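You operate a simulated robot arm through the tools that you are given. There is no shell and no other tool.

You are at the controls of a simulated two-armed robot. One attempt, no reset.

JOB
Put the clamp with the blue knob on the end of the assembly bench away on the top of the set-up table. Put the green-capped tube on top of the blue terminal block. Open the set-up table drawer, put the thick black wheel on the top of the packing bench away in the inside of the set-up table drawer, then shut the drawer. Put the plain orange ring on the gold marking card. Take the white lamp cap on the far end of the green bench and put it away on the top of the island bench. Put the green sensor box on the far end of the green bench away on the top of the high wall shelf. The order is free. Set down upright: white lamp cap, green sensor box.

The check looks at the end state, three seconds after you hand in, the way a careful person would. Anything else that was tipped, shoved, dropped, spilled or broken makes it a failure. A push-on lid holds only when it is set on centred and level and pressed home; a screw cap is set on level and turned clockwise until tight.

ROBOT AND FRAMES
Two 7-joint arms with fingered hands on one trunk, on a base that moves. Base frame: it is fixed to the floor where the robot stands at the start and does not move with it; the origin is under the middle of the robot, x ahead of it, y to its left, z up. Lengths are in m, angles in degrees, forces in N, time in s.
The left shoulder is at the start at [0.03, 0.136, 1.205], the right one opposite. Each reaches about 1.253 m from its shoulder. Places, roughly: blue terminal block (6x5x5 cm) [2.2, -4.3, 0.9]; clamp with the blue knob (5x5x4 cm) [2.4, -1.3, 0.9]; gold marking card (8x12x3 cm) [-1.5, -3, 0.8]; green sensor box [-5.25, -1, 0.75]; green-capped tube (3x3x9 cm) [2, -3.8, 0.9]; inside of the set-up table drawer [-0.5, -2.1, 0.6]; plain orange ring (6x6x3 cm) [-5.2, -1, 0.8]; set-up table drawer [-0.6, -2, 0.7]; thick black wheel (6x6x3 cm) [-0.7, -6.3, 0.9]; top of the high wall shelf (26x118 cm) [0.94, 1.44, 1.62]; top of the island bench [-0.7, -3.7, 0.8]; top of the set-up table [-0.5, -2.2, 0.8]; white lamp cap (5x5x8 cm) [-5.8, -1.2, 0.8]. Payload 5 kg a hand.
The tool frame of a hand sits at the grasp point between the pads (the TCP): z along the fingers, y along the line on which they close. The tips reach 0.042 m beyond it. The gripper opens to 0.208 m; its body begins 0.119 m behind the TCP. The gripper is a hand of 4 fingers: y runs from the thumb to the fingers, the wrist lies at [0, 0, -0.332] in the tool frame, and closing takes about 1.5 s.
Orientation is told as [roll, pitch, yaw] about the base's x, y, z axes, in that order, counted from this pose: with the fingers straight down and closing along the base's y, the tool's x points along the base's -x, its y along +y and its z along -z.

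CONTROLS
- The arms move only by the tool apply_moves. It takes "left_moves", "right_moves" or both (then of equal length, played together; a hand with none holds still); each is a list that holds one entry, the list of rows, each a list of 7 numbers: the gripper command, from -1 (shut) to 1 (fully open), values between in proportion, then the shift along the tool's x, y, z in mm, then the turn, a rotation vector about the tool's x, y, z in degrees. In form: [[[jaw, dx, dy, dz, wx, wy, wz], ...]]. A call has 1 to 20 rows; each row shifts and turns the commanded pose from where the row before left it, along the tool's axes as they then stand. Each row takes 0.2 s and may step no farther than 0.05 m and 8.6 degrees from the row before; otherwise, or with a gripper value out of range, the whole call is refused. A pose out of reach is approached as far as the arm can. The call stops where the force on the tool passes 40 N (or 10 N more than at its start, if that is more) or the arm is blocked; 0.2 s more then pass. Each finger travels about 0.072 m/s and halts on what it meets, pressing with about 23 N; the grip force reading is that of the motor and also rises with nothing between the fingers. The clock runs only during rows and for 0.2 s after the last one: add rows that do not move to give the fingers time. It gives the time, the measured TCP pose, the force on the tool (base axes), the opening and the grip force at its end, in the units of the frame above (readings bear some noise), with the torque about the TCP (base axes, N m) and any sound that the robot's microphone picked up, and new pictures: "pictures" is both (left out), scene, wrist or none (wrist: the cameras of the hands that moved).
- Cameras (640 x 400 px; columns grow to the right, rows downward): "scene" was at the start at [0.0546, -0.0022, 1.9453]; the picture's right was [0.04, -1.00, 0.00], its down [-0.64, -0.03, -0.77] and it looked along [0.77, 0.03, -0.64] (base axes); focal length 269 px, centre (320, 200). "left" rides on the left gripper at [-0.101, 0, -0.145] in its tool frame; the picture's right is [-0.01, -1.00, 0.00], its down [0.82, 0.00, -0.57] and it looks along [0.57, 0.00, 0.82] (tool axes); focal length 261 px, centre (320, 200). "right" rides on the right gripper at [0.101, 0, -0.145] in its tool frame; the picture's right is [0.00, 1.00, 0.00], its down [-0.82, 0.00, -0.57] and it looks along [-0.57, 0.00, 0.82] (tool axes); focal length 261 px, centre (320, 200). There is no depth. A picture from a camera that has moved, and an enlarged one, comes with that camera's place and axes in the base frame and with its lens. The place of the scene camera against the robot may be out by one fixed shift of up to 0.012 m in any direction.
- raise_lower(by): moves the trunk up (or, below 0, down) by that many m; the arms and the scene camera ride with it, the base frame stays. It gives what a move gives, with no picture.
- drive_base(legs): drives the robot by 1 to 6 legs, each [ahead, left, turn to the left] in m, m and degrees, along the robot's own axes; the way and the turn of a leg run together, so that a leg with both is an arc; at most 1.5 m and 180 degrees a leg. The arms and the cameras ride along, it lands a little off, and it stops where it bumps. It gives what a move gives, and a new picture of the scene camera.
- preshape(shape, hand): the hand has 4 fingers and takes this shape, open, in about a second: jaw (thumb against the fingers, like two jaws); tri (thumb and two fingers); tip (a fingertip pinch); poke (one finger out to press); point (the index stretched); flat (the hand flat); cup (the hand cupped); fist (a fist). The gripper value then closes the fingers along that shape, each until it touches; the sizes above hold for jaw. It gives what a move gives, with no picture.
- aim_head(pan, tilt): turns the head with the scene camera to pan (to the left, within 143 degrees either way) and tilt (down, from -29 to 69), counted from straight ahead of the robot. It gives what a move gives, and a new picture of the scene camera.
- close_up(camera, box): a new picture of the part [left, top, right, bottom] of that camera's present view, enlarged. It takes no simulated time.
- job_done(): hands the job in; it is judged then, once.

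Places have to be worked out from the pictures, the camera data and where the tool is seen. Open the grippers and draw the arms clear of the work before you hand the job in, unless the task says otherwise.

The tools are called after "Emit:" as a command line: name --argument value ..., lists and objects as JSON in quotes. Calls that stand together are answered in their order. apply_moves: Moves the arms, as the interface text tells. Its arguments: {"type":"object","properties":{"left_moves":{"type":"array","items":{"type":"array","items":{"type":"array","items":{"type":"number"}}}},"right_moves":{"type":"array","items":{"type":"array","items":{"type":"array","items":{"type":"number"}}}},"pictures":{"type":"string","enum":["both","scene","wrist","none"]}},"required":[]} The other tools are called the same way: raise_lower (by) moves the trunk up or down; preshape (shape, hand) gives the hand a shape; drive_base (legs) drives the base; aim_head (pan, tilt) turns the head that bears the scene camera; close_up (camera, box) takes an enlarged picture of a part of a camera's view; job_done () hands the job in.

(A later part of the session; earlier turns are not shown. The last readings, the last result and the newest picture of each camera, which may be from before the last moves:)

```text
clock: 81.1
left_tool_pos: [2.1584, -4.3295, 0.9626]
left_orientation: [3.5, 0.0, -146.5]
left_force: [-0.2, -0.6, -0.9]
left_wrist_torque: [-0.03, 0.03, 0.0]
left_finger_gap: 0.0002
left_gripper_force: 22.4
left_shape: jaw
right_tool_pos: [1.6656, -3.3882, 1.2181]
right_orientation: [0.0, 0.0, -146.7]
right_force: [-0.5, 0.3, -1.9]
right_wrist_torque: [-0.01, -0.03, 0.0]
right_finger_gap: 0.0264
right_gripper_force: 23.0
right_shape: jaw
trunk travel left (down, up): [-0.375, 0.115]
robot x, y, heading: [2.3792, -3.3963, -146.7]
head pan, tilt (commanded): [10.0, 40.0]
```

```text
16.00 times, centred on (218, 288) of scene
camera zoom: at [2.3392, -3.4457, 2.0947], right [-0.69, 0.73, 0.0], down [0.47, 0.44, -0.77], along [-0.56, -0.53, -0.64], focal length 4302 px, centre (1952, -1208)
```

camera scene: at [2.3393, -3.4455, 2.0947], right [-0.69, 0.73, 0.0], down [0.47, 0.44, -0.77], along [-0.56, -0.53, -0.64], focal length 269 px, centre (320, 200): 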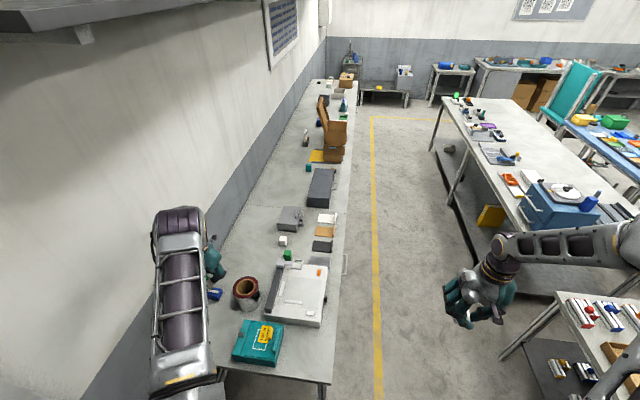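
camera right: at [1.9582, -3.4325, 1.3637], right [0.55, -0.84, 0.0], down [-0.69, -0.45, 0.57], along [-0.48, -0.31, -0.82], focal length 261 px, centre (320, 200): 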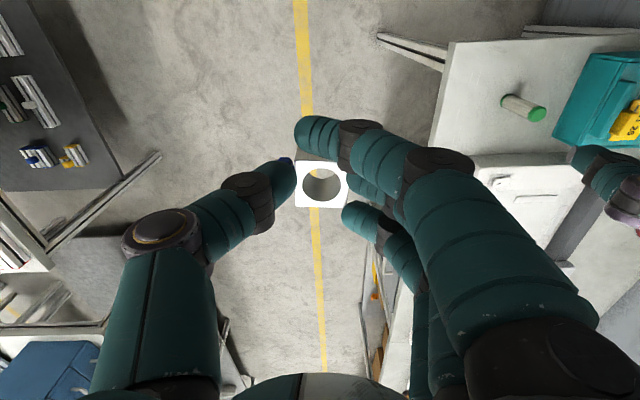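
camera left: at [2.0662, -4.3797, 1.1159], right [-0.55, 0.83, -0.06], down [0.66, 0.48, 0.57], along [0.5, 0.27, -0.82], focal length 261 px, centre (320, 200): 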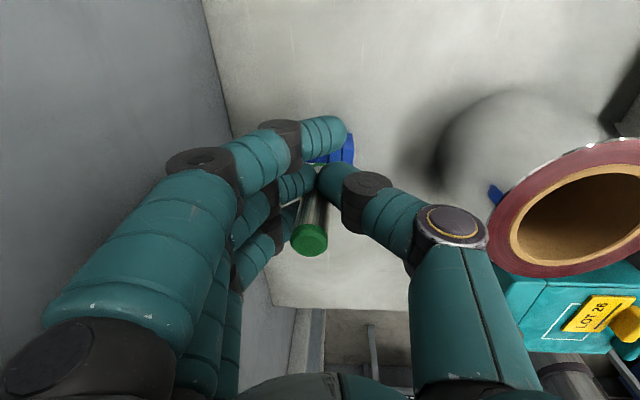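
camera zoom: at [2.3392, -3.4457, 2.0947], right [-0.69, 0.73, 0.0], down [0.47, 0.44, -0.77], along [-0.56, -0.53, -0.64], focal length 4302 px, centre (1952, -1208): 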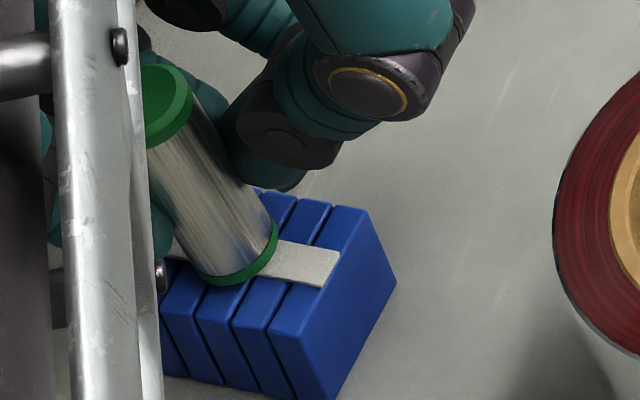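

The tube base is centred over the block's top. A few more millimetres while watching for contact.

Emit:
apply_moves --left_moves '[[[-1, 0, 0, 1.5, 0, 0, 0], [-1, 0, 0, 1, 0, 0, 0], [-1, 0, 0, 0, 0, 0, 0]]]' --pictures "none"

Emit:
close_up --camera "scene" --box '[206, 276, 230, 300]'

```text
clock: 81.9
left_tool_pos: [2.1602, -4.3288, 0.9607]
left_orientation: [3.5, 0.0, -146.6]
left_force: [0.1, 0.4, 0.9]
left_wrist_torque: [0.02, -0.04, 0.01]
left_finger_gap: 0.0
left_gripper_force: 22.6
left_shape: jaw
right_tool_pos: [1.6653, -3.3869, 1.2184]
right_orientation: [0.0, 0.1, -146.7]
right_force: [-1.0, 0.7, -1.5]
right_wrist_torque: [0.01, 0.01, 0.0]
right_finger_gap: 0.0268
right_gripper_force: 22.7
right_shape: jaw
trunk travel left (down, up): [-0.375, 0.115]
robot x, y, heading: [2.3765, -3.3973, -146.8]
head pan, tilt (commanded): [10.0, 40.0]
```

```text
16.00 times, centred on (218, 288) of scene
camera zoom: at [2.3391, -3.4456, 2.0947], right [-0.69, 0.73, 0.0], down [0.47, 0.44, -0.77], along [-0.56, -0.53, -0.64], focal length 4302 px, centre (1952, -1208)
```

zoom: 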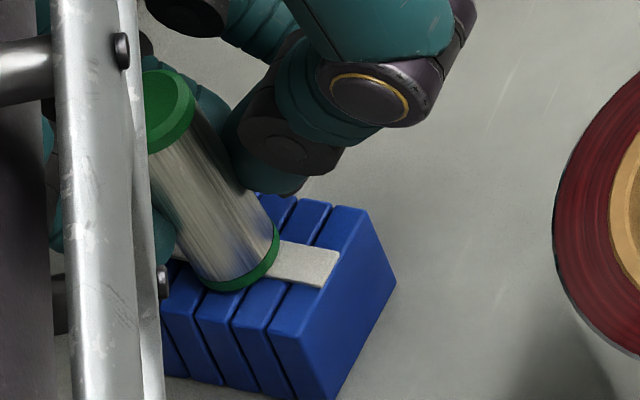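

Force just rose from -0.9 to +0.9 N – contact is beginning. One more millimetre.

Emit:
apply_moves --left_moves '[[[-1, 0, 0, 1, 0, 0, 0], [-1, 0, 0, 0, 0, 0, 0]]]' --pictures "wrist"

```text
clock: 82.5
left_tool_pos: [2.1592, -4.3298, 0.9614]
left_orientation: [3.5, 0.0, -146.6]
left_force: [-1.4, -0.6, 5.1]
left_wrist_torque: [0.0, -0.11, 0.01]
left_finger_gap: 0.0
left_gripper_force: 22.8
left_shape: jaw
right_tool_pos: [1.6656, -3.3887, 1.2179]
right_orientation: [-0.1, 0.1, -146.7]
right_force: [0.8, 0.1, -1.5]
right_wrist_torque: [0.02, -0.03, 0.01]
right_finger_gap: 0.0263
right_gripper_force: 23.3
right_shape: jaw
trunk travel left (down, up): [-0.375, 0.115]
robot x, y, heading: [2.3816, -3.3974, -147.0]
head pan, tilt (commanded): [10.0, 40.0]
camera left: at [2.0703, -4.3779, 1.1045], right [-0.55, 0.83, -0.06], down [0.66, 0.48, 0.57], along [0.5, 0.27, -0.82], focal length 261 px, centre (320, 200)
```

left: 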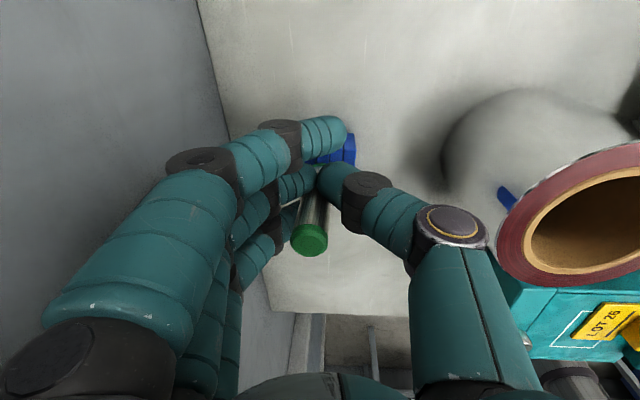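

Contact force 5 N, so the tube stands on the block. I open the fingers gently.

Emit:
apply_moves --left_moves '[[[-0.9, 0, 0, 0, 0, 0, 0], [-0.8, 0, 0, 0, 0, 0, 0], [-0.7, 0, 0, 0, 0, 0, 0], [-0.6, 0, 0, 0, 0, 0, 0], [-0.5, 0, 0, 0, 0, 0, 0], [-0.5, 0, 0, 0, 0, 0, 0], [-0.5, 0, 0, 0, 0, 0, 0]]]' --pictures "wrist"

Emit:
close_up --camera "scene" --box '[200, 265, 240, 300]'

```text
clock: 84.1
left_tool_pos: [2.16, -4.33, 0.9605]
left_orientation: [3.5, 0.0, -146.6]
left_force: [0.3, 0.3, -0.5]
left_wrist_torque: [0.02, 0.02, 0.0]
left_finger_gap: 0.0512
left_gripper_force: 0.1
left_shape: jaw
right_tool_pos: [1.6656, -3.3872, 1.2175]
right_orientation: [0.1, 0.0, -146.7]
right_force: [-1.0, 0.7, -2.0]
right_wrist_torque: [0.02, 0.0, -0.04]
right_finger_gap: 0.0264
right_gripper_force: 23.6
right_shape: jaw
trunk travel left (down, up): [-0.375, 0.115]
robot x, y, heading: [2.3761, -3.4008, -146.8]
head pan, tilt (commanded): [10.0, 40.0]
camera left: at [2.0705, -4.378, 1.1038], right [-0.55, 0.83, -0.06], down [0.66, 0.48, 0.57], along [0.5, 0.27, -0.82], focal length 261 px, centre (320, 200)
```

left: 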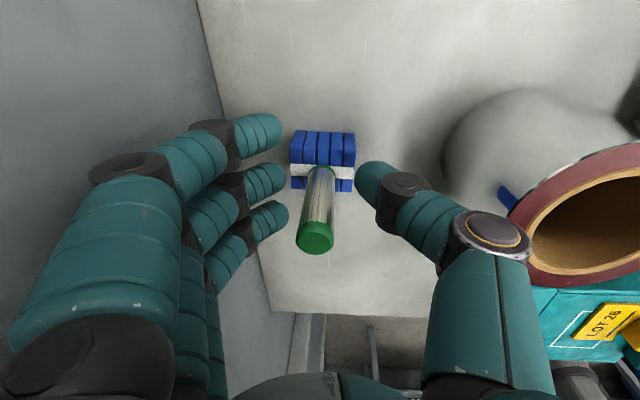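

```text
11.43 times, centred on (220, 282) of scene
camera zoom: at [2.3392, -3.4456, 2.0947], right [-0.69, 0.73, 0.0], down [0.47, 0.44, -0.77], along [-0.56, -0.53, -0.64], focal length 3073 px, centre (1463, -743)
```

zoom: 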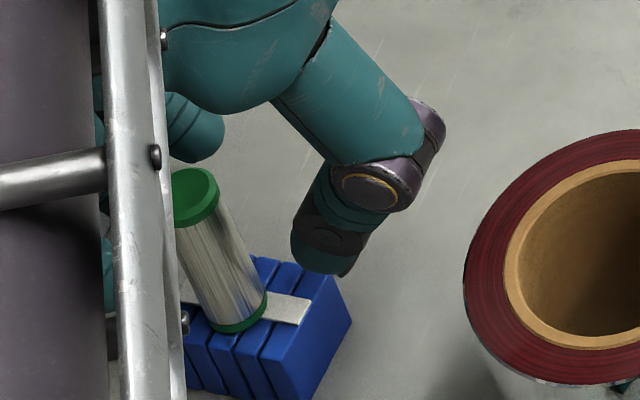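

The tube stands upright on the block. I withdraw straight up.

Emit:
apply_moves --left_moves '[[[-0.5, 0, 1.5, -25, 0, 0, 0], [-0.5, 0, 2.5, -40, 0, 0, 0], [-0.5, 0, 3, -48, 0, 0, 0], [-0.5, 0, 3, -48, 0, 0, 0], [-0.5, 0, 3, -48, 0, 0, 0], [-0.5, 0, 0, 0, 3.5, 0, 0], [-0.5, 0, 0, 0, 0, 0, 0]]]' --pictures "both"

```text
clock: 85.7
left_tool_pos: [2.1588, -4.3284, 1.1681]
left_orientation: [0.0, 0.0, -146.7]
left_force: [-0.6, 0.7, 0.8]
left_wrist_torque: [-0.07, -0.04, -0.01]
left_finger_gap: 0.0514
left_gripper_force: 0.1
left_shape: jaw
right_tool_pos: [1.6655, -3.3867, 1.2177]
right_orientation: [0.1, 0.1, -146.7]
right_force: [-0.4, 0.6, -1.0]
right_wrist_torque: [-0.09, -0.07, -0.05]
right_finger_gap: 0.0265
right_gripper_force: 22.8
right_shape: jaw
trunk travel left (down, up): [-0.375, 0.115]
robot x, y, heading: [2.3793, -3.3987, -146.8]
head pan, tilt (commanded): [10.0, 40.0]
camera scene: at [2.3386, -3.444, 2.0947], right [-0.69, 0.73, 0.0], down [0.47, 0.44, -0.77], along [-0.56, -0.53, -0.64], focal length 269 px, centre (320, 200)
camera left: at [2.0748, -4.3838, 1.3118], right [-0.55, 0.83, 0.0], down [0.68, 0.45, 0.57], along [0.48, 0.32, -0.82], focal length 261 px, centre (320, 200)
```

scene: 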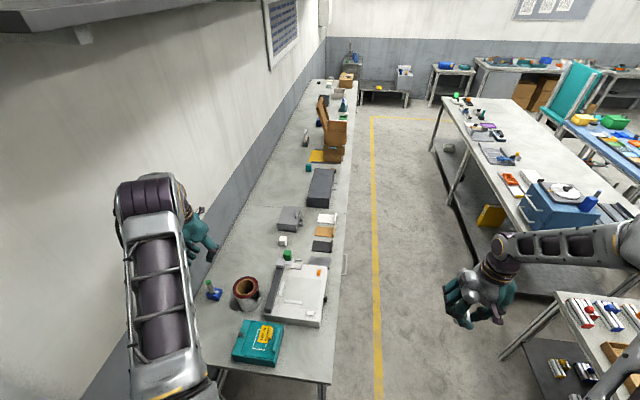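
left: 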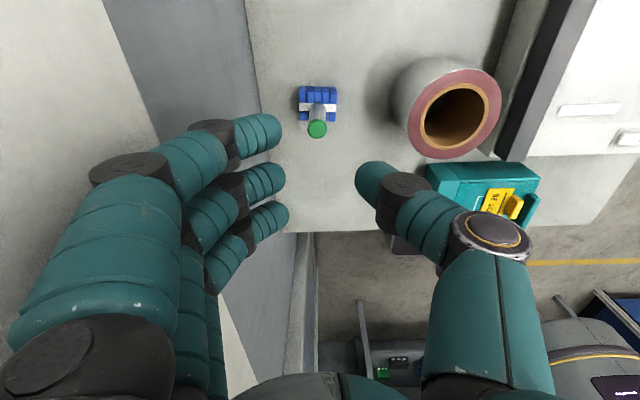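

Tube is done. I bring the left hand back to a carrying place and drive into the aisle between the packing and island benches.

Emit:
apply_moves --left_moves '[[[-0.5, 10, -20, -35, 0, 0, 0], [-0.5, 14, -46, -5, 0, 0, 0], [-0.5, 14, -46, 0, 0, 0, 0], [-0.5, 14, -46, 0, 0, 0, 0], [-0.5, 14, -46, 0, 0, 0, 0], [-0.5, 14, -46, 0, 0, 0, 0], [-0.5, 14, -46, 0, 0, 0, 0], [-0.5, 14, -46, 0, 0, 0, 0], [-0.5, 0, 0, 0, 0, 0, 0]]]' --right_moves '[[[-1, 0, 20, 0, 0, 0, 0], [-1, 0, 20, 0, 0, 0, 0], [-1, 0, 20, 0, 0, 0, 0], [-1, 0, 20, 0, 0, 0, 0], [-1, 0, 20, 0, 0, 0, 0], [-1, 0, 20, 0, 0, 0, 0], [-1, 0, 0, 0, 0, 0, 0], [-1, 0, 0, 0, 0, 0, 0], [-1, 0, 0, 0, 0, 0, 0]]]' --pictures "none"

Emit:
drive_base --legs '[[0, -0.6, 0]]'

Emit:
aim_head --pan 0 --tilt 30

```text
clock: 87.7
left_tool_pos: [2.0643, -3.9853, 1.2085]
left_orientation: [0.0, 0.0, -146.6]
left_force: [1.0, -0.5, -0.5]
left_wrist_torque: [0.09, 0.07, 0.01]
left_finger_gap: 0.0516
left_gripper_force: 0.0
left_shape: jaw
right_tool_pos: [1.7335, -3.4903, 1.2166]
right_orientation: [-0.1, 0.0, -146.5]
right_force: [0.6, 0.3, -1.4]
right_wrist_torque: [0.1, 0.05, -0.03]
right_finger_gap: 0.0265
right_gripper_force: 22.5
right_shape: jaw
trunk travel left (down, up): [-0.375, 0.115]
robot x, y, heading: [2.3765, -3.397, -146.6]
head pan, tilt (commanded): [10.0, 40.0]
```

```text
clock: 91.0
left_tool_pos: [1.7461, -3.5001, 1.2086]
left_orientation: [-0.1, 0.0, -146.1]
left_force: [0.4, -0.7, 0.6]
left_wrist_torque: [-0.02, 0.02, -0.01]
left_finger_gap: 0.0517
left_gripper_force: 0.0
left_shape: jaw
right_tool_pos: [1.4093, -3.0094, 1.218]
right_orientation: [0.0, -0.1, -146.0]
right_force: [-0.3, 0.3, -1.9]
right_wrist_torque: [0.01, -0.02, 0.0]
right_finger_gap: 0.0266
right_gripper_force: 22.9
right_shape: jaw
trunk travel left (down, up): [-0.375, 0.115]
robot x, y, heading: [2.0552, -2.909, -145.9]
head pan, tilt (commanded): [10.0, 40.0]
camera scene: at [2.0158, -2.9589, 2.0947], right [-0.69, 0.72, 0.0], down [0.46, 0.45, -0.77], along [-0.55, -0.53, -0.64], focal length 269 px, centre (320, 200)
```

scene: 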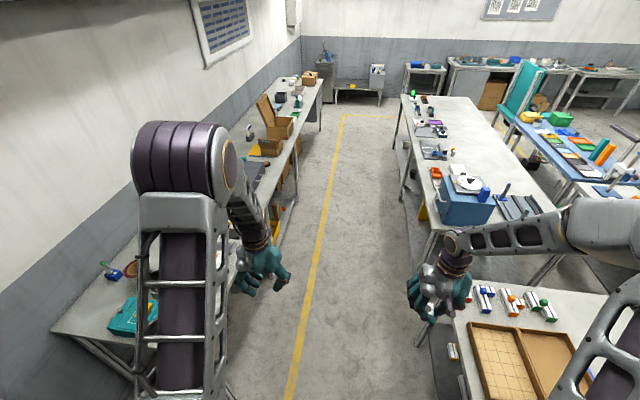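

```text
clock: 91.8
left_tool_pos: [1.7462, -3.5002, 1.208]
left_orientation: [0.0, -0.1, -146.2]
left_force: [0.2, -0.1, 0.4]
left_wrist_torque: [-0.02, 0.0, 0.01]
left_finger_gap: 0.0518
left_gripper_force: 0.0
left_shape: jaw
right_tool_pos: [1.4089, -3.0077, 1.2168]
right_orientation: [0.0, 0.0, -146.1]
right_force: [0.1, -0.8, -0.8]
right_wrist_torque: [-0.01, 0.02, -0.01]
right_finger_gap: 0.0266
right_gripper_force: 23.4
right_shape: jaw
trunk travel left (down, up): [-0.375, 0.115]
robot x, y, heading: [2.0541, -2.9139, -146.1]
head pan, tilt (commanded): [0.0, 30.0]
camera scene: at [2.002, -2.9504, 2.11], right [-0.56, 0.83, 0.0], down [0.42, 0.28, -0.87], along [-0.72, -0.48, -0.5], focal length 269 px, centre (320, 200)
```

scene: 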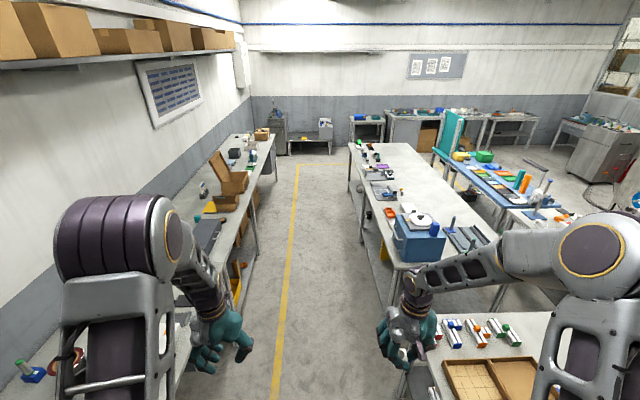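

The aisle is clear and ~1.2 m wide. I drive 1.4 m ahead.

Emit:
drive_base --legs '[[1.4, 0, 0]]'

```text
clock: 98.7
left_tool_pos: [0.6156, -4.3013, 1.2086]
left_orientation: [0.0, 0.0, -144.5]
left_force: [-0.4, 0.2, -0.7]
left_wrist_torque: [0.04, -0.01, -0.03]
left_finger_gap: 0.0518
left_gripper_force: 0.0
left_shape: jaw
right_tool_pos: [0.2652, -3.8187, 1.2167]
right_orientation: [0.0, 0.0, -144.6]
right_force: [-0.4, 0.1, -2.1]
right_wrist_torque: [0.01, -0.03, 0.02]
right_finger_gap: 0.0265
right_gripper_force: 23.3
right_shape: jaw
trunk travel left (down, up): [-0.375, 0.115]
robot x, y, heading: [0.8997, -3.7066, -144.7]
head pan, tilt (commanded): [0.0, 30.0]
camera scene: at [0.8554, -3.7455, 2.11], right [-0.58, 0.81, 0.0], down [0.41, 0.29, -0.87], along [-0.71, -0.5, -0.5], focal length 269 px, centre (320, 200)
```

scene: 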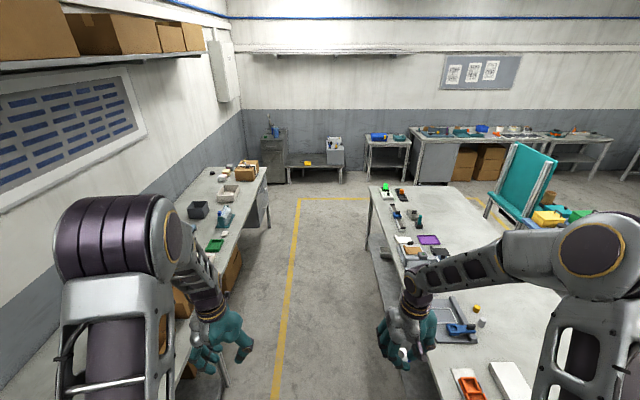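

The yellow line gives the aisle axis at about -144.5°. I continue 1.4 m ahead.

Emit:
drive_base --legs '[[1.4, 0, 0.3]]'

Emit:
aim_head --pan 25 --tilt 35

```text
clock: 105.7
left_tool_pos: [-0.5468, -5.0993, 1.2089]
left_orientation: [0.1, 0.0, -145.6]
left_force: [-0.2, -0.4, -0.1]
left_wrist_torque: [0.0, 0.0, -0.01]
left_finger_gap: 0.0514
left_gripper_force: 0.0
left_shape: jaw
right_tool_pos: [-0.8886, -4.6103, 1.2177]
right_orientation: [-0.1, 0.0, -145.6]
right_force: [-0.3, -0.1, -1.4]
right_wrist_torque: [0.01, -0.02, -0.02]
right_finger_gap: 0.0267
right_gripper_force: 23.4
right_shape: jaw
trunk travel left (down, up): [-0.375, 0.115]
robot x, y, heading: [-0.2438, -4.5065, -145.7]
head pan, tilt (commanded): [0.0, 30.0]
camera scene: at [-0.2963, -4.548, 2.11], right [-0.56, 0.83, 0.0], down [0.41, 0.28, -0.87], along [-0.71, -0.49, -0.5], focal length 269 px, centre (320, 200)
```

scene: 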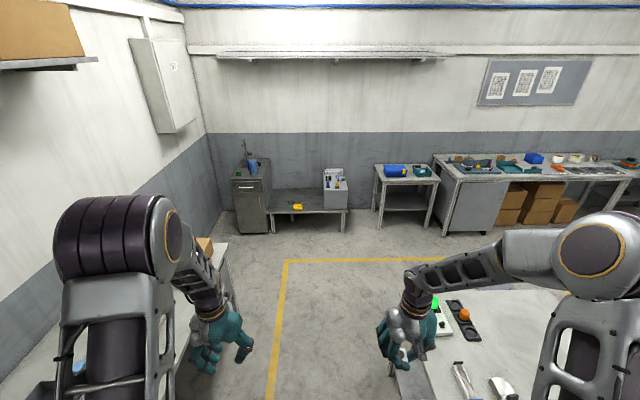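

```text
clock: 106.6
left_tool_pos: [-0.5477, -5.1001, 1.2096]
left_orientation: [0.0, 0.1, -145.6]
left_force: [-0.2, -0.2, 0.4]
left_wrist_torque: [-0.03, 0.05, -0.03]
left_finger_gap: 0.052
left_gripper_force: 0.2
left_shape: jaw
right_tool_pos: [-0.8877, -4.6099, 1.2183]
right_orientation: [0.0, 0.0, -145.5]
right_force: [-0.4, 0.5, -0.8]
right_wrist_torque: [-0.02, -0.03, -0.02]
right_finger_gap: 0.0268
right_gripper_force: 23.3
right_shape: jaw
trunk travel left (down, up): [-0.375, 0.115]
robot x, y, heading: [-0.2424, -4.5029, -145.5]
head pan, tilt (commanded): [25.0, 35.0]
camera scene: at [-0.2661, -4.5723, 2.1023], right [-0.86, 0.51, 0.0], down [0.29, 0.49, -0.82], along [-0.42, -0.7, -0.57], focal length 269 px, centre (320, 200)
```

scene: 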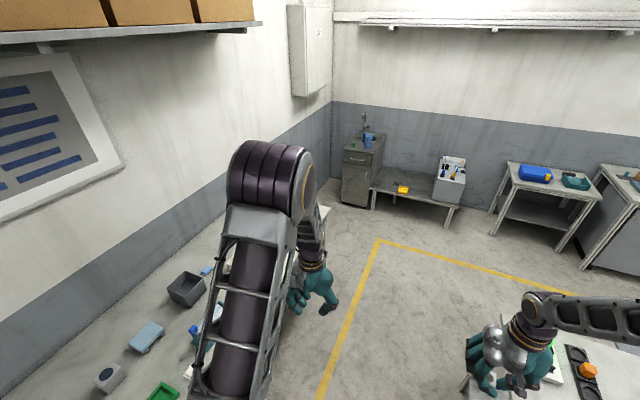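

The left arm blocks the view of the bench's far end. I go 0.9 m further and look left.

Emit:
drive_base --legs '[[0.9, -0.05, 0.8]]'

Emit:
aim_head --pan 75 --tilt 35

```text
clock: 111.3
left_tool_pos: [-1.2969, -5.5789, 1.2096]
left_orientation: [0.0, 0.0, -144.3]
left_force: [0.1, 0.5, 0.6]
left_wrist_torque: [0.03, -0.03, -0.01]
left_finger_gap: 0.0517
left_gripper_force: 0.1
left_shape: jaw
right_tool_pos: [-1.6474, -5.0985, 1.2171]
right_orientation: [0.0, 0.2, -144.3]
right_force: [0.0, -0.6, -1.8]
right_wrist_torque: [-0.02, -0.04, -0.03]
right_finger_gap: 0.0267
right_gripper_force: 23.0
right_shape: jaw
trunk travel left (down, up): [-0.375, 0.115]
robot x, y, heading: [-1.0055, -4.9796, -144.3]
head pan, tilt (commanded): [25.0, 35.0]
camera scene: at [-1.0274, -5.0459, 2.1023], right [-0.87, 0.49, 0.0], down [0.28, 0.5, -0.82], along [-0.4, -0.71, -0.57], focal length 269 px, centre (320, 200)
```

scene: 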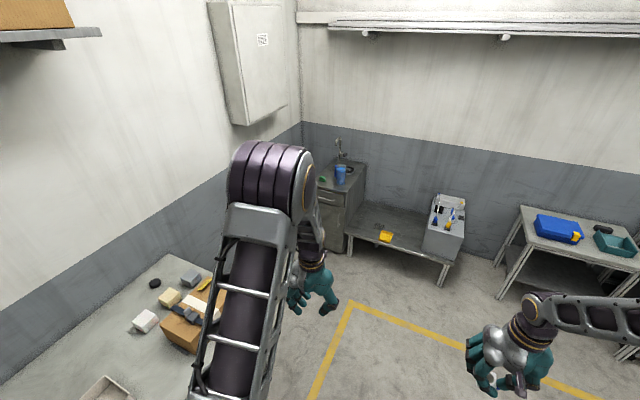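

```text
clock: 112.5
left_tool_pos: [-1.2967, -5.5788, 1.2085]
left_orientation: [0.0, 0.0, -144.3]
left_force: [-0.2, 0.4, 0.2]
left_wrist_torque: [0.01, 0.01, 0.0]
left_finger_gap: 0.0517
left_gripper_force: 0.0
left_shape: jaw
right_tool_pos: [-1.6488, -5.0977, 1.2175]
right_orientation: [0.1, 0.1, -144.4]
right_force: [-0.5, -0.5, -1.7]
right_wrist_torque: [0.03, -0.04, 0.01]
right_finger_gap: 0.0265
right_gripper_force: 23.2
right_shape: jaw
trunk travel left (down, up): [-0.375, 0.115]
robot x, y, heading: [-1.0088, -4.9795, -144.3]
head pan, tilt (commanded): [75.0, 35.0]
camera scene: at [-0.9533, -5.0516, 2.1023], right [-0.94, -0.35, 0.0], down [-0.2, 0.54, -0.82], along [0.29, -0.77, -0.57], focal length 269 px, centre (320, 200)
```

scene: 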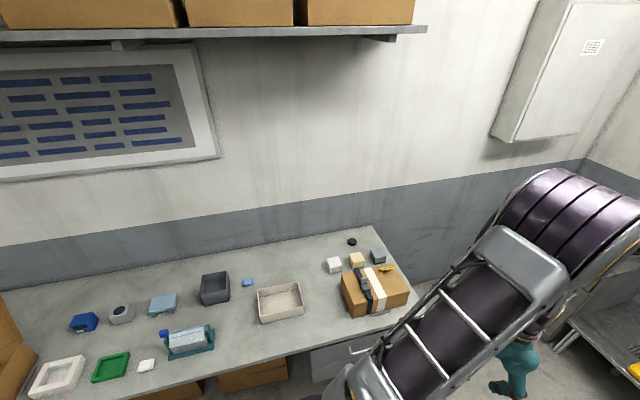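

The black wheel sits at the back right corner of the bench, ≈[-0.69,-6.34]. I'll approach diagonally from beyond the bench's far end. First fold the right hand in, then drive past the end and turn.

Emit:
apply_moves --right_moves '[[[-1, 30, 25, 0, 0, 0, 0], [-1, 30, 25, 0, 0, 0, 0], [-1, 30, 25, 0, 0, 0, 0], [-1, 10, 25, 0, 0, 0, 0], [-1, 0, 0, 0, 0, 0, 0]]]' --pictures "none"

Emit:
drive_base --legs '[[0.95, 0, 0], [0, 0, 134.6]]'

Emit:
aim_head --pan 0 --tilt 35

```text
clock: 113.7
left_tool_pos: [-1.2968, -5.5777, 1.2087]
left_orientation: [0.1, 0.0, -144.3]
left_force: [0.5, 0.1, 0.9]
left_wrist_torque: [-0.03, -0.05, 0.0]
left_finger_gap: 0.052
left_gripper_force: 0.0
left_shape: jaw
right_tool_pos: [-1.5096, -5.1197, 1.2184]
right_orientation: [0.1, 0.1, -144.3]
right_force: [0.4, -0.3, -0.8]
right_wrist_torque: [-0.01, -0.05, 0.05]
right_finger_gap: 0.0269
right_gripper_force: 22.8
right_shape: jaw
trunk travel left (down, up): [-0.375, 0.115]
robot x, y, heading: [-1.0047, -4.9814, -144.3]
head pan, tilt (commanded): [75.0, 35.0]
```

```text
clock: 124.2
left_tool_pos: [-1.1453, -5.3149, 1.2084]
left_orientation: [0.0, 0.0, -9.6]
left_force: [-0.1, 0.7, 0.9]
left_wrist_torque: [0.0, 0.04, -0.02]
left_finger_gap: 0.0519
left_gripper_force: 0.0
left_shape: jaw
right_tool_pos: [-1.3211, -5.7871, 1.2197]
right_orientation: [0.0, 0.0, -9.8]
right_force: [0.3, 0.7, -1.5]
right_wrist_torque: [0.04, 0.02, 0.0]
right_finger_gap: 0.0266
right_gripper_force: 22.5
right_shape: jaw
trunk travel left (down, up): [-0.375, 0.115]
robot x, y, heading: [-1.7747, -5.5273, -9.7]
head pan, tilt (commanded): [75.0, 35.0]
camera scene: at [-1.7685, -5.4497, 2.1023], right [0.91, -0.42, 0.0], down [-0.24, -0.52, -0.82], along [0.34, 0.74, -0.57], focal length 269 px, centre (320, 200)
```

scene: 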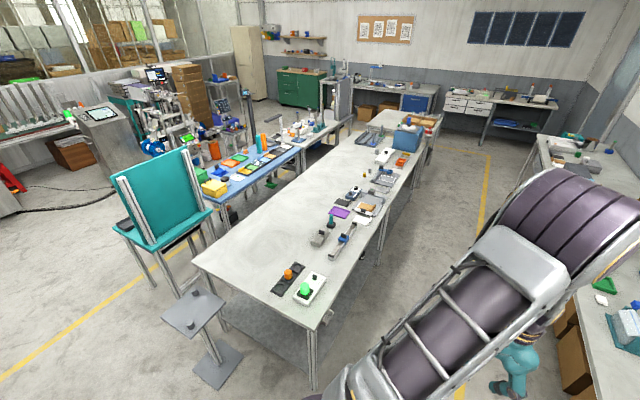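

```text
clock: 125.7
left_tool_pos: [-1.1454, -5.3153, 1.2089]
left_orientation: [0.0, -0.1, -9.7]
left_force: [-0.4, 0.2, 0.2]
left_wrist_torque: [-0.01, 0.01, -0.01]
left_finger_gap: 0.0515
left_gripper_force: 0.0
left_shape: jaw
right_tool_pos: [-1.3226, -5.7884, 1.2194]
right_orientation: [0.0, 0.0, -9.8]
right_force: [0.7, -0.7, -2.0]
right_wrist_torque: [-0.02, -0.01, 0.01]
right_finger_gap: 0.0267
right_gripper_force: 23.2
right_shape: jaw
trunk travel left (down, up): [-0.375, 0.115]
robot x, y, heading: [-1.7763, -5.5295, -9.9]
head pan, tilt (commanded): [0.0, 35.0]
camera scene: at [-1.7186, -5.5448, 2.1022], right [-0.17, -0.99, 0.0], down [-0.57, 0.1, -0.82], along [0.81, -0.14, -0.57], focal length 269 px, centre (320, 200)
```

scene: 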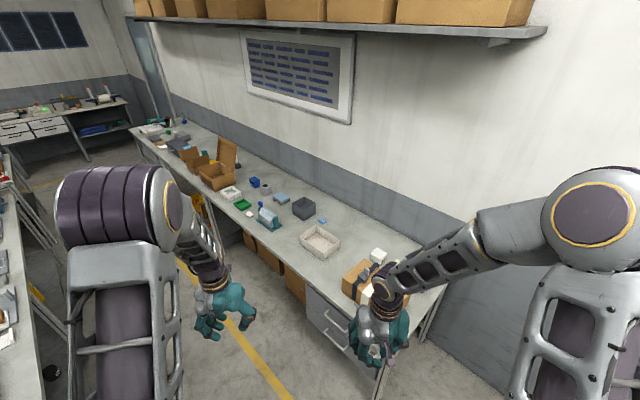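

Good view of the bench end. I move forward-right in two stages toward the end corner.

Emit:
drive_base --legs '[[0.2, -0.4, 0]]'

```text
clock: 128.4
left_tool_pos: [-1.0144, -5.7387, 1.2095]
left_orientation: [0.0, 0.0, -9.9]
left_force: [-0.1, -1.1, -0.5]
left_wrist_torque: [0.03, 0.01, 0.03]
left_finger_gap: 0.0517
left_gripper_force: 0.1
left_shape: jaw
right_tool_pos: [-1.1931, -6.2108, 1.2197]
right_orientation: [-0.1, 0.1, -10.1]
right_force: [0.6, -0.7, -1.9]
right_wrist_torque: [-0.02, 0.03, 0.02]
right_finger_gap: 0.0263
right_gripper_force: 23.0
right_shape: jaw
trunk travel left (down, up): [-0.375, 0.115]
robot x, y, heading: [-1.6471, -5.9507, -10.3]
head pan, tilt (commanded): [0.0, 35.0]
camera scene: at [-1.5882, -5.9672, 2.1023], right [-0.17, -0.98, 0.0], down [-0.57, 0.1, -0.82], along [0.81, -0.14, -0.57], focal length 269 px, centre (320, 200)
```

scene: 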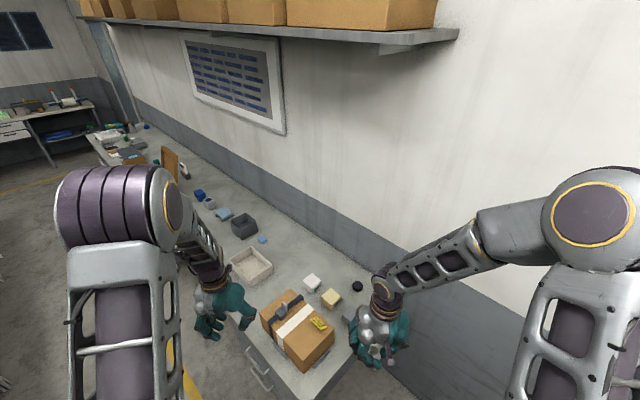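

Wheel confirmed at [-0.698,-6.336]. I shift right 0.26 m then ahead 0.12 m.

Emit:
drive_base --legs '[[0, -0.26, 0], [0.12, 0, 0]]'

Emit:
apply_moves --left_moves '[[[0, 0, 0, 0, 0, 0, 0], [0.1, 0, 0, 0, 0, 0, 0]]]'

```text
clock: 131.1
left_tool_pos: [-0.9445, -6.0172, 1.2087]
left_orientation: [0.0, 0.0, -9.7]
left_force: [0.7, -0.5, -1.5]
left_wrist_torque: [-0.03, 0.03, 0.01]
left_finger_gap: 0.0519
left_gripper_force: 0.1
left_shape: jaw
right_tool_pos: [-1.1204, -6.4887, 1.2187]
right_orientation: [0.0, 0.1, -9.7]
right_force: [0.5, -0.6, -1.1]
right_wrist_torque: [-0.01, 0.05, -0.03]
right_finger_gap: 0.0262
right_gripper_force: 23.2
right_shape: jaw
trunk travel left (down, up): [-0.375, 0.115]
robot x, y, heading: [-1.572, -6.2302, -9.8]
head pan, tilt (commanded): [0.0, 35.0]
camera scene: at [-1.5165, -6.2464, 2.1023], right [-0.17, -0.99, 0.0], down [-0.57, 0.1, -0.82], along [0.81, -0.14, -0.57], focal length 269 px, centre (320, 200)
```

scene: 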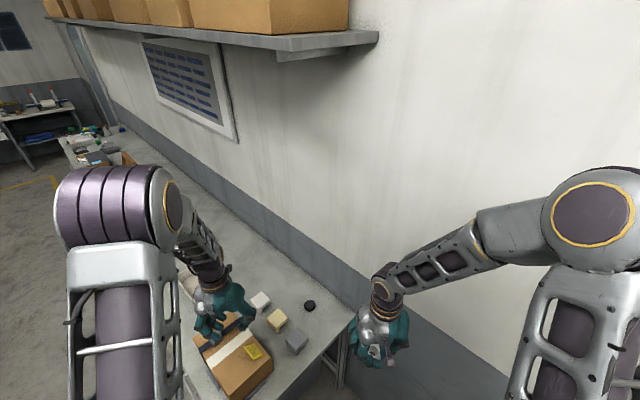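

```text
clock: 131.7
left_tool_pos: [-0.9439, -6.0174, 1.2081]
left_orientation: [0.0, 0.1, -9.7]
left_force: [0.5, -0.1, 0.3]
left_wrist_torque: [0.03, 0.08, -0.07]
left_finger_gap: 0.1135
left_gripper_force: 0.0
left_shape: jaw
right_tool_pos: [-1.1181, -6.4895, 1.2185]
right_orientation: [-0.1, 0.1, -9.7]
right_force: [1.5, 0.7, -1.6]
right_wrist_torque: [-0.01, 0.09, 0.01]
right_finger_gap: 0.0265
right_gripper_force: 23.0
right_shape: jaw
trunk travel left (down, up): [-0.375, 0.115]
robot x, y, heading: [-1.5699, -6.2317, -10.0]
head pan, tilt (commanded): [0.0, 35.0]
camera scene: at [-1.5152, -6.2465, 2.1022], right [-0.17, -0.99, 0.0], down [-0.57, 0.1, -0.82], along [0.81, -0.14, -0.57], focal length 269 px, centre (320, 200)
camera left: at [-0.8443, -6.0337, 1.3526], right [-0.16, -0.99, 0.0], down [-0.81, 0.13, 0.57], along [-0.57, 0.09, -0.82], focal length 261 px, centre (320, 200)
```

scene: 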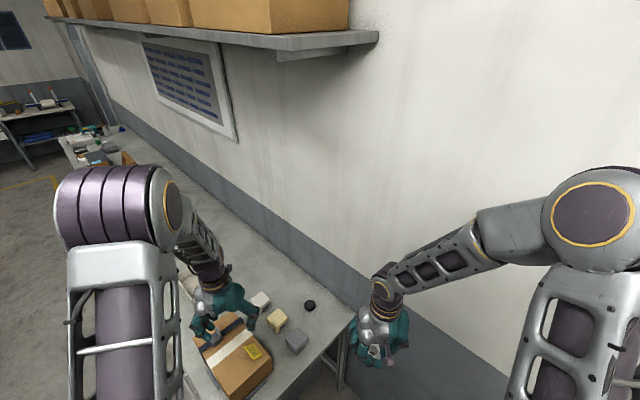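
left: 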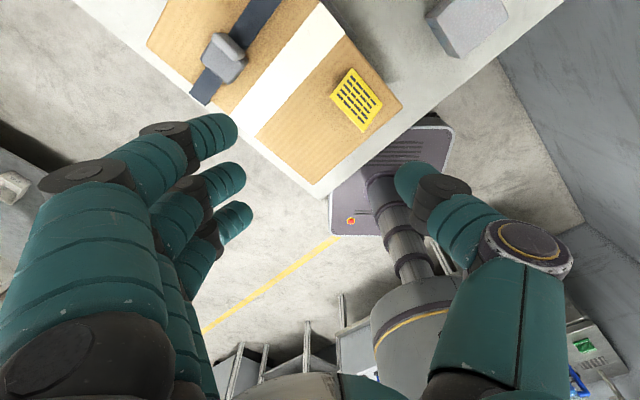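

Wheel is 0.88 m ahead, 5 cm left of the base centre. I bring the left hand above it with an 11 cm opening and look.

Emit:
apply_moves --left_moves '[[[0.1, -33, -30, 0, 0, 0, 0], [0.1, -33, -30, 0, 0, 0, 0], [0.1, -33, -30, 0, 0, 0, 0], [0.1, -33, -30, 0, 0, 0, 0], [0.1, -33, -30, 0, 0, 0, 0], [0.1, -33, -30, 0, 0, 0, 0], [0.1, -33, -30, 0, 0, 0, 0], [0.1, -33, -30, 0, 0, 0, 0], [0.1, -33, -30, 0, 0, 0, 0], [0.1, 0, 0, 40, 0, 0, 0], [0.1, 0, 0, 40, 0, 0, 0], [0.1, 0, 0, 40, 0, 0, 0], [0.1, 0, 0, 0, 0, 0, 0]]]'

```text
clock: 134.5
left_tool_pos: [-0.6994, -6.3326, 1.0881]
left_orientation: [0.0, 0.0, -9.7]
left_force: [-0.7, 0.6, 0.7]
left_wrist_torque: [-0.02, -0.09, -0.02]
left_finger_gap: 0.1136
left_gripper_force: 0.1
left_shape: jaw
right_tool_pos: [-1.1199, -6.4884, 1.218]
right_orientation: [0.1, 0.0, -9.7]
right_force: [-0.4, -0.2, -0.7]
right_wrist_torque: [-0.07, -0.04, 0.01]
right_finger_gap: 0.0266
right_gripper_force: 23.2
right_shape: jaw
trunk travel left (down, up): [-0.375, 0.115]
robot x, y, heading: [-1.5756, -6.2288, -9.8]
head pan, tilt (commanded): [0.0, 35.0]
camera scene: at [-1.5182, -6.2461, 2.1024], right [-0.17, -0.99, 0.0], down [-0.56, 0.1, -0.82], along [0.81, -0.14, -0.57], focal length 269 px, centre (320, 200)
camera left: at [-0.5998, -6.35, 1.2327], right [-0.16, -0.99, 0.0], down [-0.81, 0.13, 0.57], along [-0.56, 0.09, -0.82], focal length 261 px, centre (320, 200)
```

scene: 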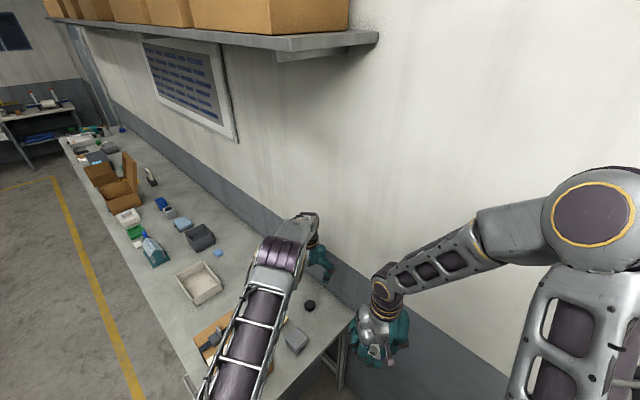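
left: 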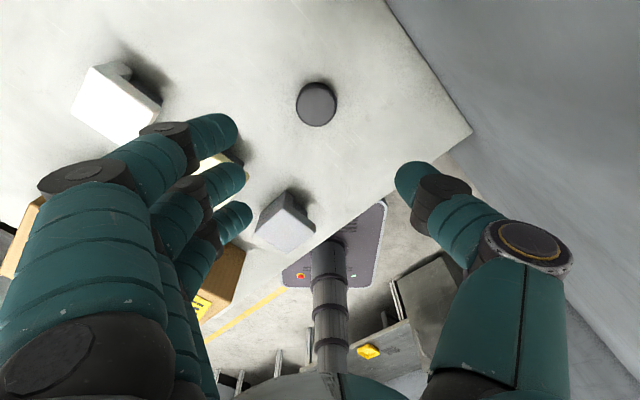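

Wheel centre is ~9 mm ahead, 4 mm left of the TCP; I want it ~11 mm behind (thumb/middle pinch line). I correct and descend to ~0.95.

Emit:
apply_moves --left_moves '[[[0.1, -20, 4, 0, 0, 0, 0], [0.1, 0, 0, 45, 0, 0, 0], [0.1, 0, 0, 45, 0, 0, 0], [0.1, 0, 0, 45, 0, 0, 0], [0.1, 0, 0, 0, 0, 0, 0]]]' --pictures "wrist"

Emit:
close_up --camera "left" --box '[220, 100, 420, 260]'

```text
clock: 135.7
left_tool_pos: [-0.6766, -6.3323, 0.9531]
left_orientation: [0.0, 0.1, -9.8]
left_force: [-1.2, -0.7, 0.9]
left_wrist_torque: [0.06, -0.07, 0.0]
left_finger_gap: 0.1137
left_gripper_force: 0.1
left_shape: jaw
right_tool_pos: [-1.1205, -6.4893, 1.2192]
right_orientation: [0.0, 0.0, -9.8]
right_force: [-0.6, -0.1, -1.6]
right_wrist_torque: [0.03, -0.06, -0.02]
right_finger_gap: 0.0264
right_gripper_force: 22.9
right_shape: jaw
trunk travel left (down, up): [-0.375, 0.115]
robot x, y, heading: [-1.5769, -6.228, -9.8]
head pan, tilt (commanded): [0.0, 35.0]
camera left: at [-0.5775, -6.3482, 1.0974], right [-0.16, -0.99, 0.0], down [-0.81, 0.13, 0.57], along [-0.56, 0.09, -0.82], focal length 261 px, centre (320, 200)
```

left: 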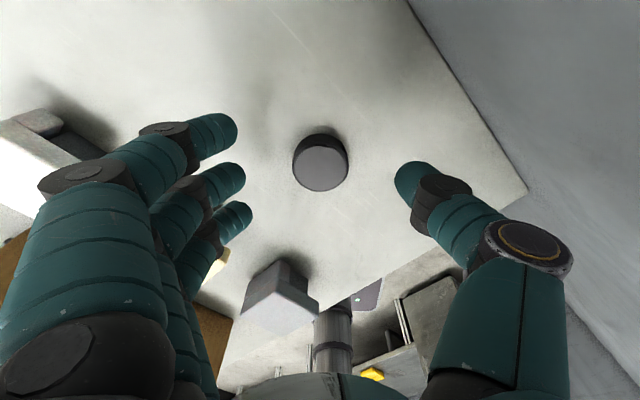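

```text
2.50 times, centred on (320, 180) of left
camera zoom: at [-0.5775, -6.3482, 1.0974], right [-0.16, -0.99, 0.0], down [-0.81, 0.13, 0.57], along [-0.56, 0.09, -0.82], focal length 652 px, centre (320, 250)
```

zoom: 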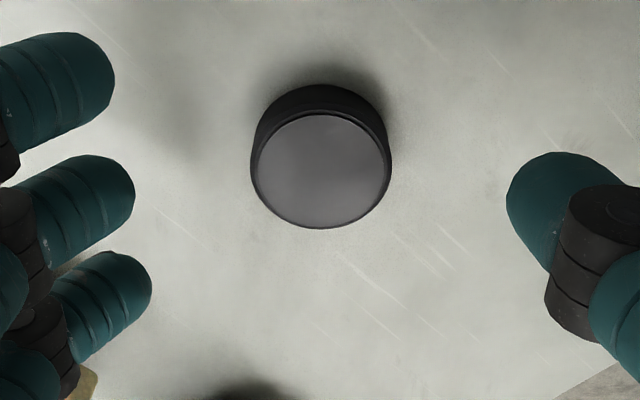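

Wheel top at z≈0.88, well aligned with the pinch line. I lower to ~0.902 and close.

Emit:
apply_moves --left_moves '[[[0.1, 0, 0, 20, 0, 0, 0], [0.1, 0, 0, 20, 0, 0, 0], [0.1, 0, 0, 11, 0, 0, 0], [-0.2, 0, 0, 0, 0, 0, 0], [-0.5, 0, 0, 0, 0, 0, 0], [-0.7, 0, 0, 0, 0, 0, 0], [-1, 0, 0, 0, 0, 0, 0], [-1, 0, 0, 0, 0, 0, 0], [-1, 0, 0, 0, 0, 0, 0], [-1, 0, 0, 0, 0, 0, 0], [-1, 0, 0, 0, 0, 0, 0]]]' --pictures "wrist"

Emit:
close_up --camera "left" --box '[220, 100, 420, 260]'

```text
clock: 138.1
left_tool_pos: [-0.681, -6.3325, 0.9048]
left_orientation: [0.1, 0.0, -9.6]
left_force: [-0.4, -2.4, 1.8]
left_wrist_torque: [-0.03, 0.0, -0.02]
left_finger_gap: 0.0308
left_gripper_force: 23.1
left_shape: jaw
left hand out of reach, approached as far as the arm can: row 2
right_tool_pos: [-1.1197, -6.4886, 1.2184]
right_orientation: [0.0, 0.1, -9.8]
right_force: [-0.2, -0.5, -2.2]
right_wrist_torque: [-0.01, 0.02, 0.0]
right_finger_gap: 0.0267
right_gripper_force: 22.7
right_shape: jaw
trunk travel left (down, up): [-0.375, 0.115]
robot x, y, heading: [-1.5731, -6.2307, -9.9]
head pan, tilt (commanded): [0.0, 35.0]
camera left: at [-0.5823, -6.3486, 1.0487], right [-0.16, -0.99, 0.0], down [-0.81, 0.13, 0.57], along [-0.56, 0.09, -0.82], focal length 261 px, centre (320, 200)
```

left: 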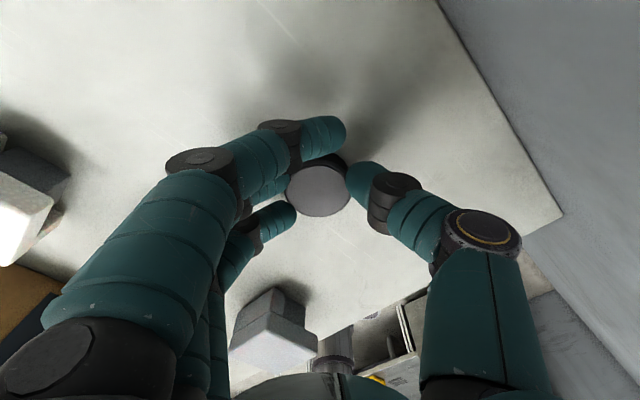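

```text
2.50 times, centred on (320, 180) of left
camera zoom: at [-0.5823, -6.3486, 1.0487], right [-0.16, -0.99, 0.0], down [-0.81, 0.13, 0.57], along [-0.56, 0.09, -0.82], focal length 652 px, centre (320, 250)
```

zoom: 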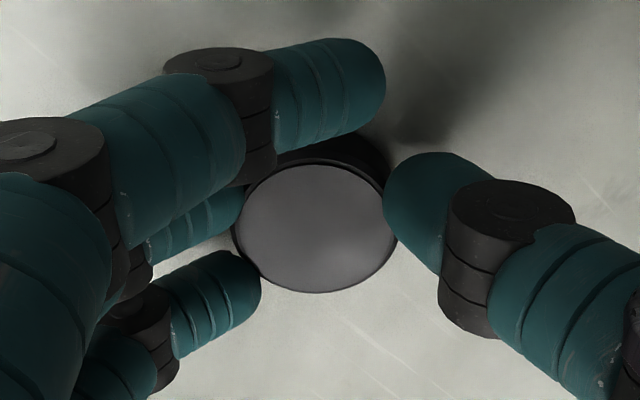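

The wheel is between thumb and middle/ring fingers. I lift gently to verify.

Emit:
apply_moves --left_moves '[[[-1, 0, 0, -10, 0, 0, 0], [-1, 5, 0, -20, 0, 0, 0], [-1, 5, 0, -20, 0, 0, 0], [-1, 0, 0, 0, 0, 0, 0]]]' --pictures "wrist"

```text
clock: 139.1
left_tool_pos: [-0.6897, -6.3315, 0.9526]
left_orientation: [0.0, 0.0, -9.7]
left_force: [0.2, -0.4, -1.3]
left_wrist_torque: [0.04, 0.04, -0.03]
left_finger_gap: 0.0302
left_gripper_force: 22.8
left_shape: jaw
right_tool_pos: [-1.1207, -6.4885, 1.2187]
right_orientation: [-0.1, 0.1, -9.8]
right_force: [0.1, 0.1, -0.2]
right_wrist_torque: [0.01, 0.04, 0.01]
right_finger_gap: 0.0264
right_gripper_force: 23.1
right_shape: jaw
trunk travel left (down, up): [-0.375, 0.115]
robot x, y, heading: [-1.5725, -6.231, -9.9]
head pan, tilt (commanded): [0.0, 35.0]
camera left: at [-0.5905, -6.348, 1.0973], right [-0.16, -0.99, 0.0], down [-0.81, 0.13, 0.57], along [-0.56, 0.09, -0.82], focal length 261 px, centre (320, 200)
```

left: 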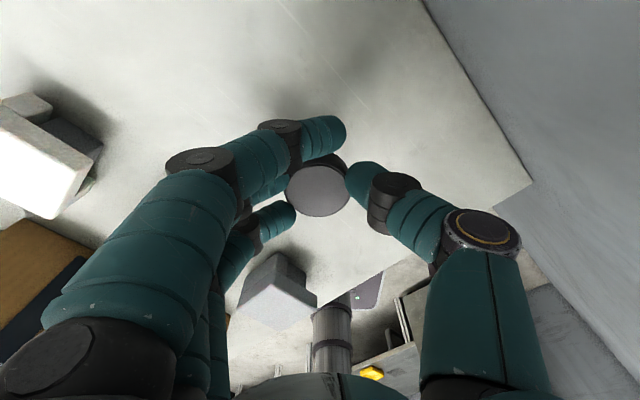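

The wheel is held. I lift and retract it to carrying pose.

Emit:
apply_moves --left_moves '[[[-1, 0, 0, -48, 0, 0, 0], [-1, 0, 0, -48, 0, 0, 0], [-1, 0, 0, -48, 0, 0, 0], [-1, 0, 0, -48, 0, 0, 0], [-1, 0, 0, -48, 0, 0, 0], [-1, 35, 30, -10, 0, 0, 0], [-1, 35, 30, 0, 0, 0, 0], [-1, 35, 30, 0, 0, 0, 0], [-1, 35, 30, 0, 0, 0, 0], [-1, 35, 30, 0, 0, 0, 0], [-1, 35, 30, 0, 0, 0, 0], [-1, 35, 30, 0, 0, 0, 0], [-1, 35, 30, 0, 0, 0, 0], [-1, 0, 0, 0, 0, 0, 0]]]' --pictures "wrist"

Emit:
drive_base --legs '[[-0.1, 0.1, 0], [-0.32, 0.32, 0]]'

```text
clock: 142.1
left_tool_pos: [-0.9266, -6.0471, 1.203]
left_orientation: [0.1, 0.1, -9.7]
left_force: [-0.1, 0.2, -0.3]
left_wrist_torque: [0.11, 0.01, 0.02]
left_finger_gap: 0.0302
left_gripper_force: 22.6
left_shape: jaw
right_tool_pos: [-1.1189, -6.4902, 1.2177]
right_orientation: [0.0, 0.1, -9.8]
right_force: [0.0, -1.1, -3.4]
right_wrist_torque: [0.07, 0.04, 0.0]
right_finger_gap: 0.0266
right_gripper_force: 23.5
right_shape: jaw
trunk travel left (down, up): [-0.375, 0.115]
robot x, y, heading: [-1.5721, -6.2288, -9.9]
head pan, tilt (commanded): [0.0, 35.0]
camera left: at [-0.8266, -6.0634, 1.347], right [-0.16, -0.99, 0.0], down [-0.81, 0.13, 0.57], along [-0.56, 0.09, -0.82], focal length 261 px, centre (320, 200)
```

left: 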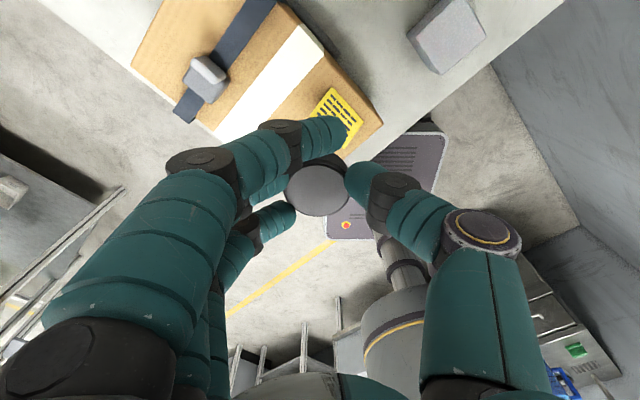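

```text
clock: 145.8
left_tool_pos: [-1.2777, -5.56, 1.203]
left_orientation: [0.0, -0.1, -9.3]
left_force: [-0.1, 0.4, -1.4]
left_wrist_torque: [-0.02, -0.04, 0.02]
left_finger_gap: 0.0303
left_gripper_force: 23.3
left_shape: jaw
right_tool_pos: [-1.4685, -6.0029, 1.2179]
right_orientation: [-0.1, -0.1, -9.4]
right_force: [1.2, 0.7, -1.0]
right_wrist_torque: [-0.02, 0.02, -0.01]
right_finger_gap: 0.0265
right_gripper_force: 23.0
right_shape: jaw
trunk travel left (down, up): [-0.375, 0.115]
robot x, y, heading: [-1.9252, -5.7486, -9.1]
head pan, tilt (commanded): [0.0, 35.0]
camera scene: at [-1.8674, -5.7635, 2.1022], right [-0.16, -0.99, 0.0], down [-0.57, 0.09, -0.82], along [0.81, -0.13, -0.57], focal length 269 px, centre (320, 200)
```

scene: 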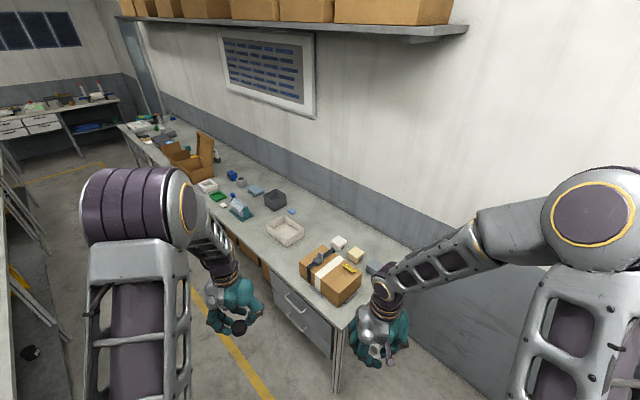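

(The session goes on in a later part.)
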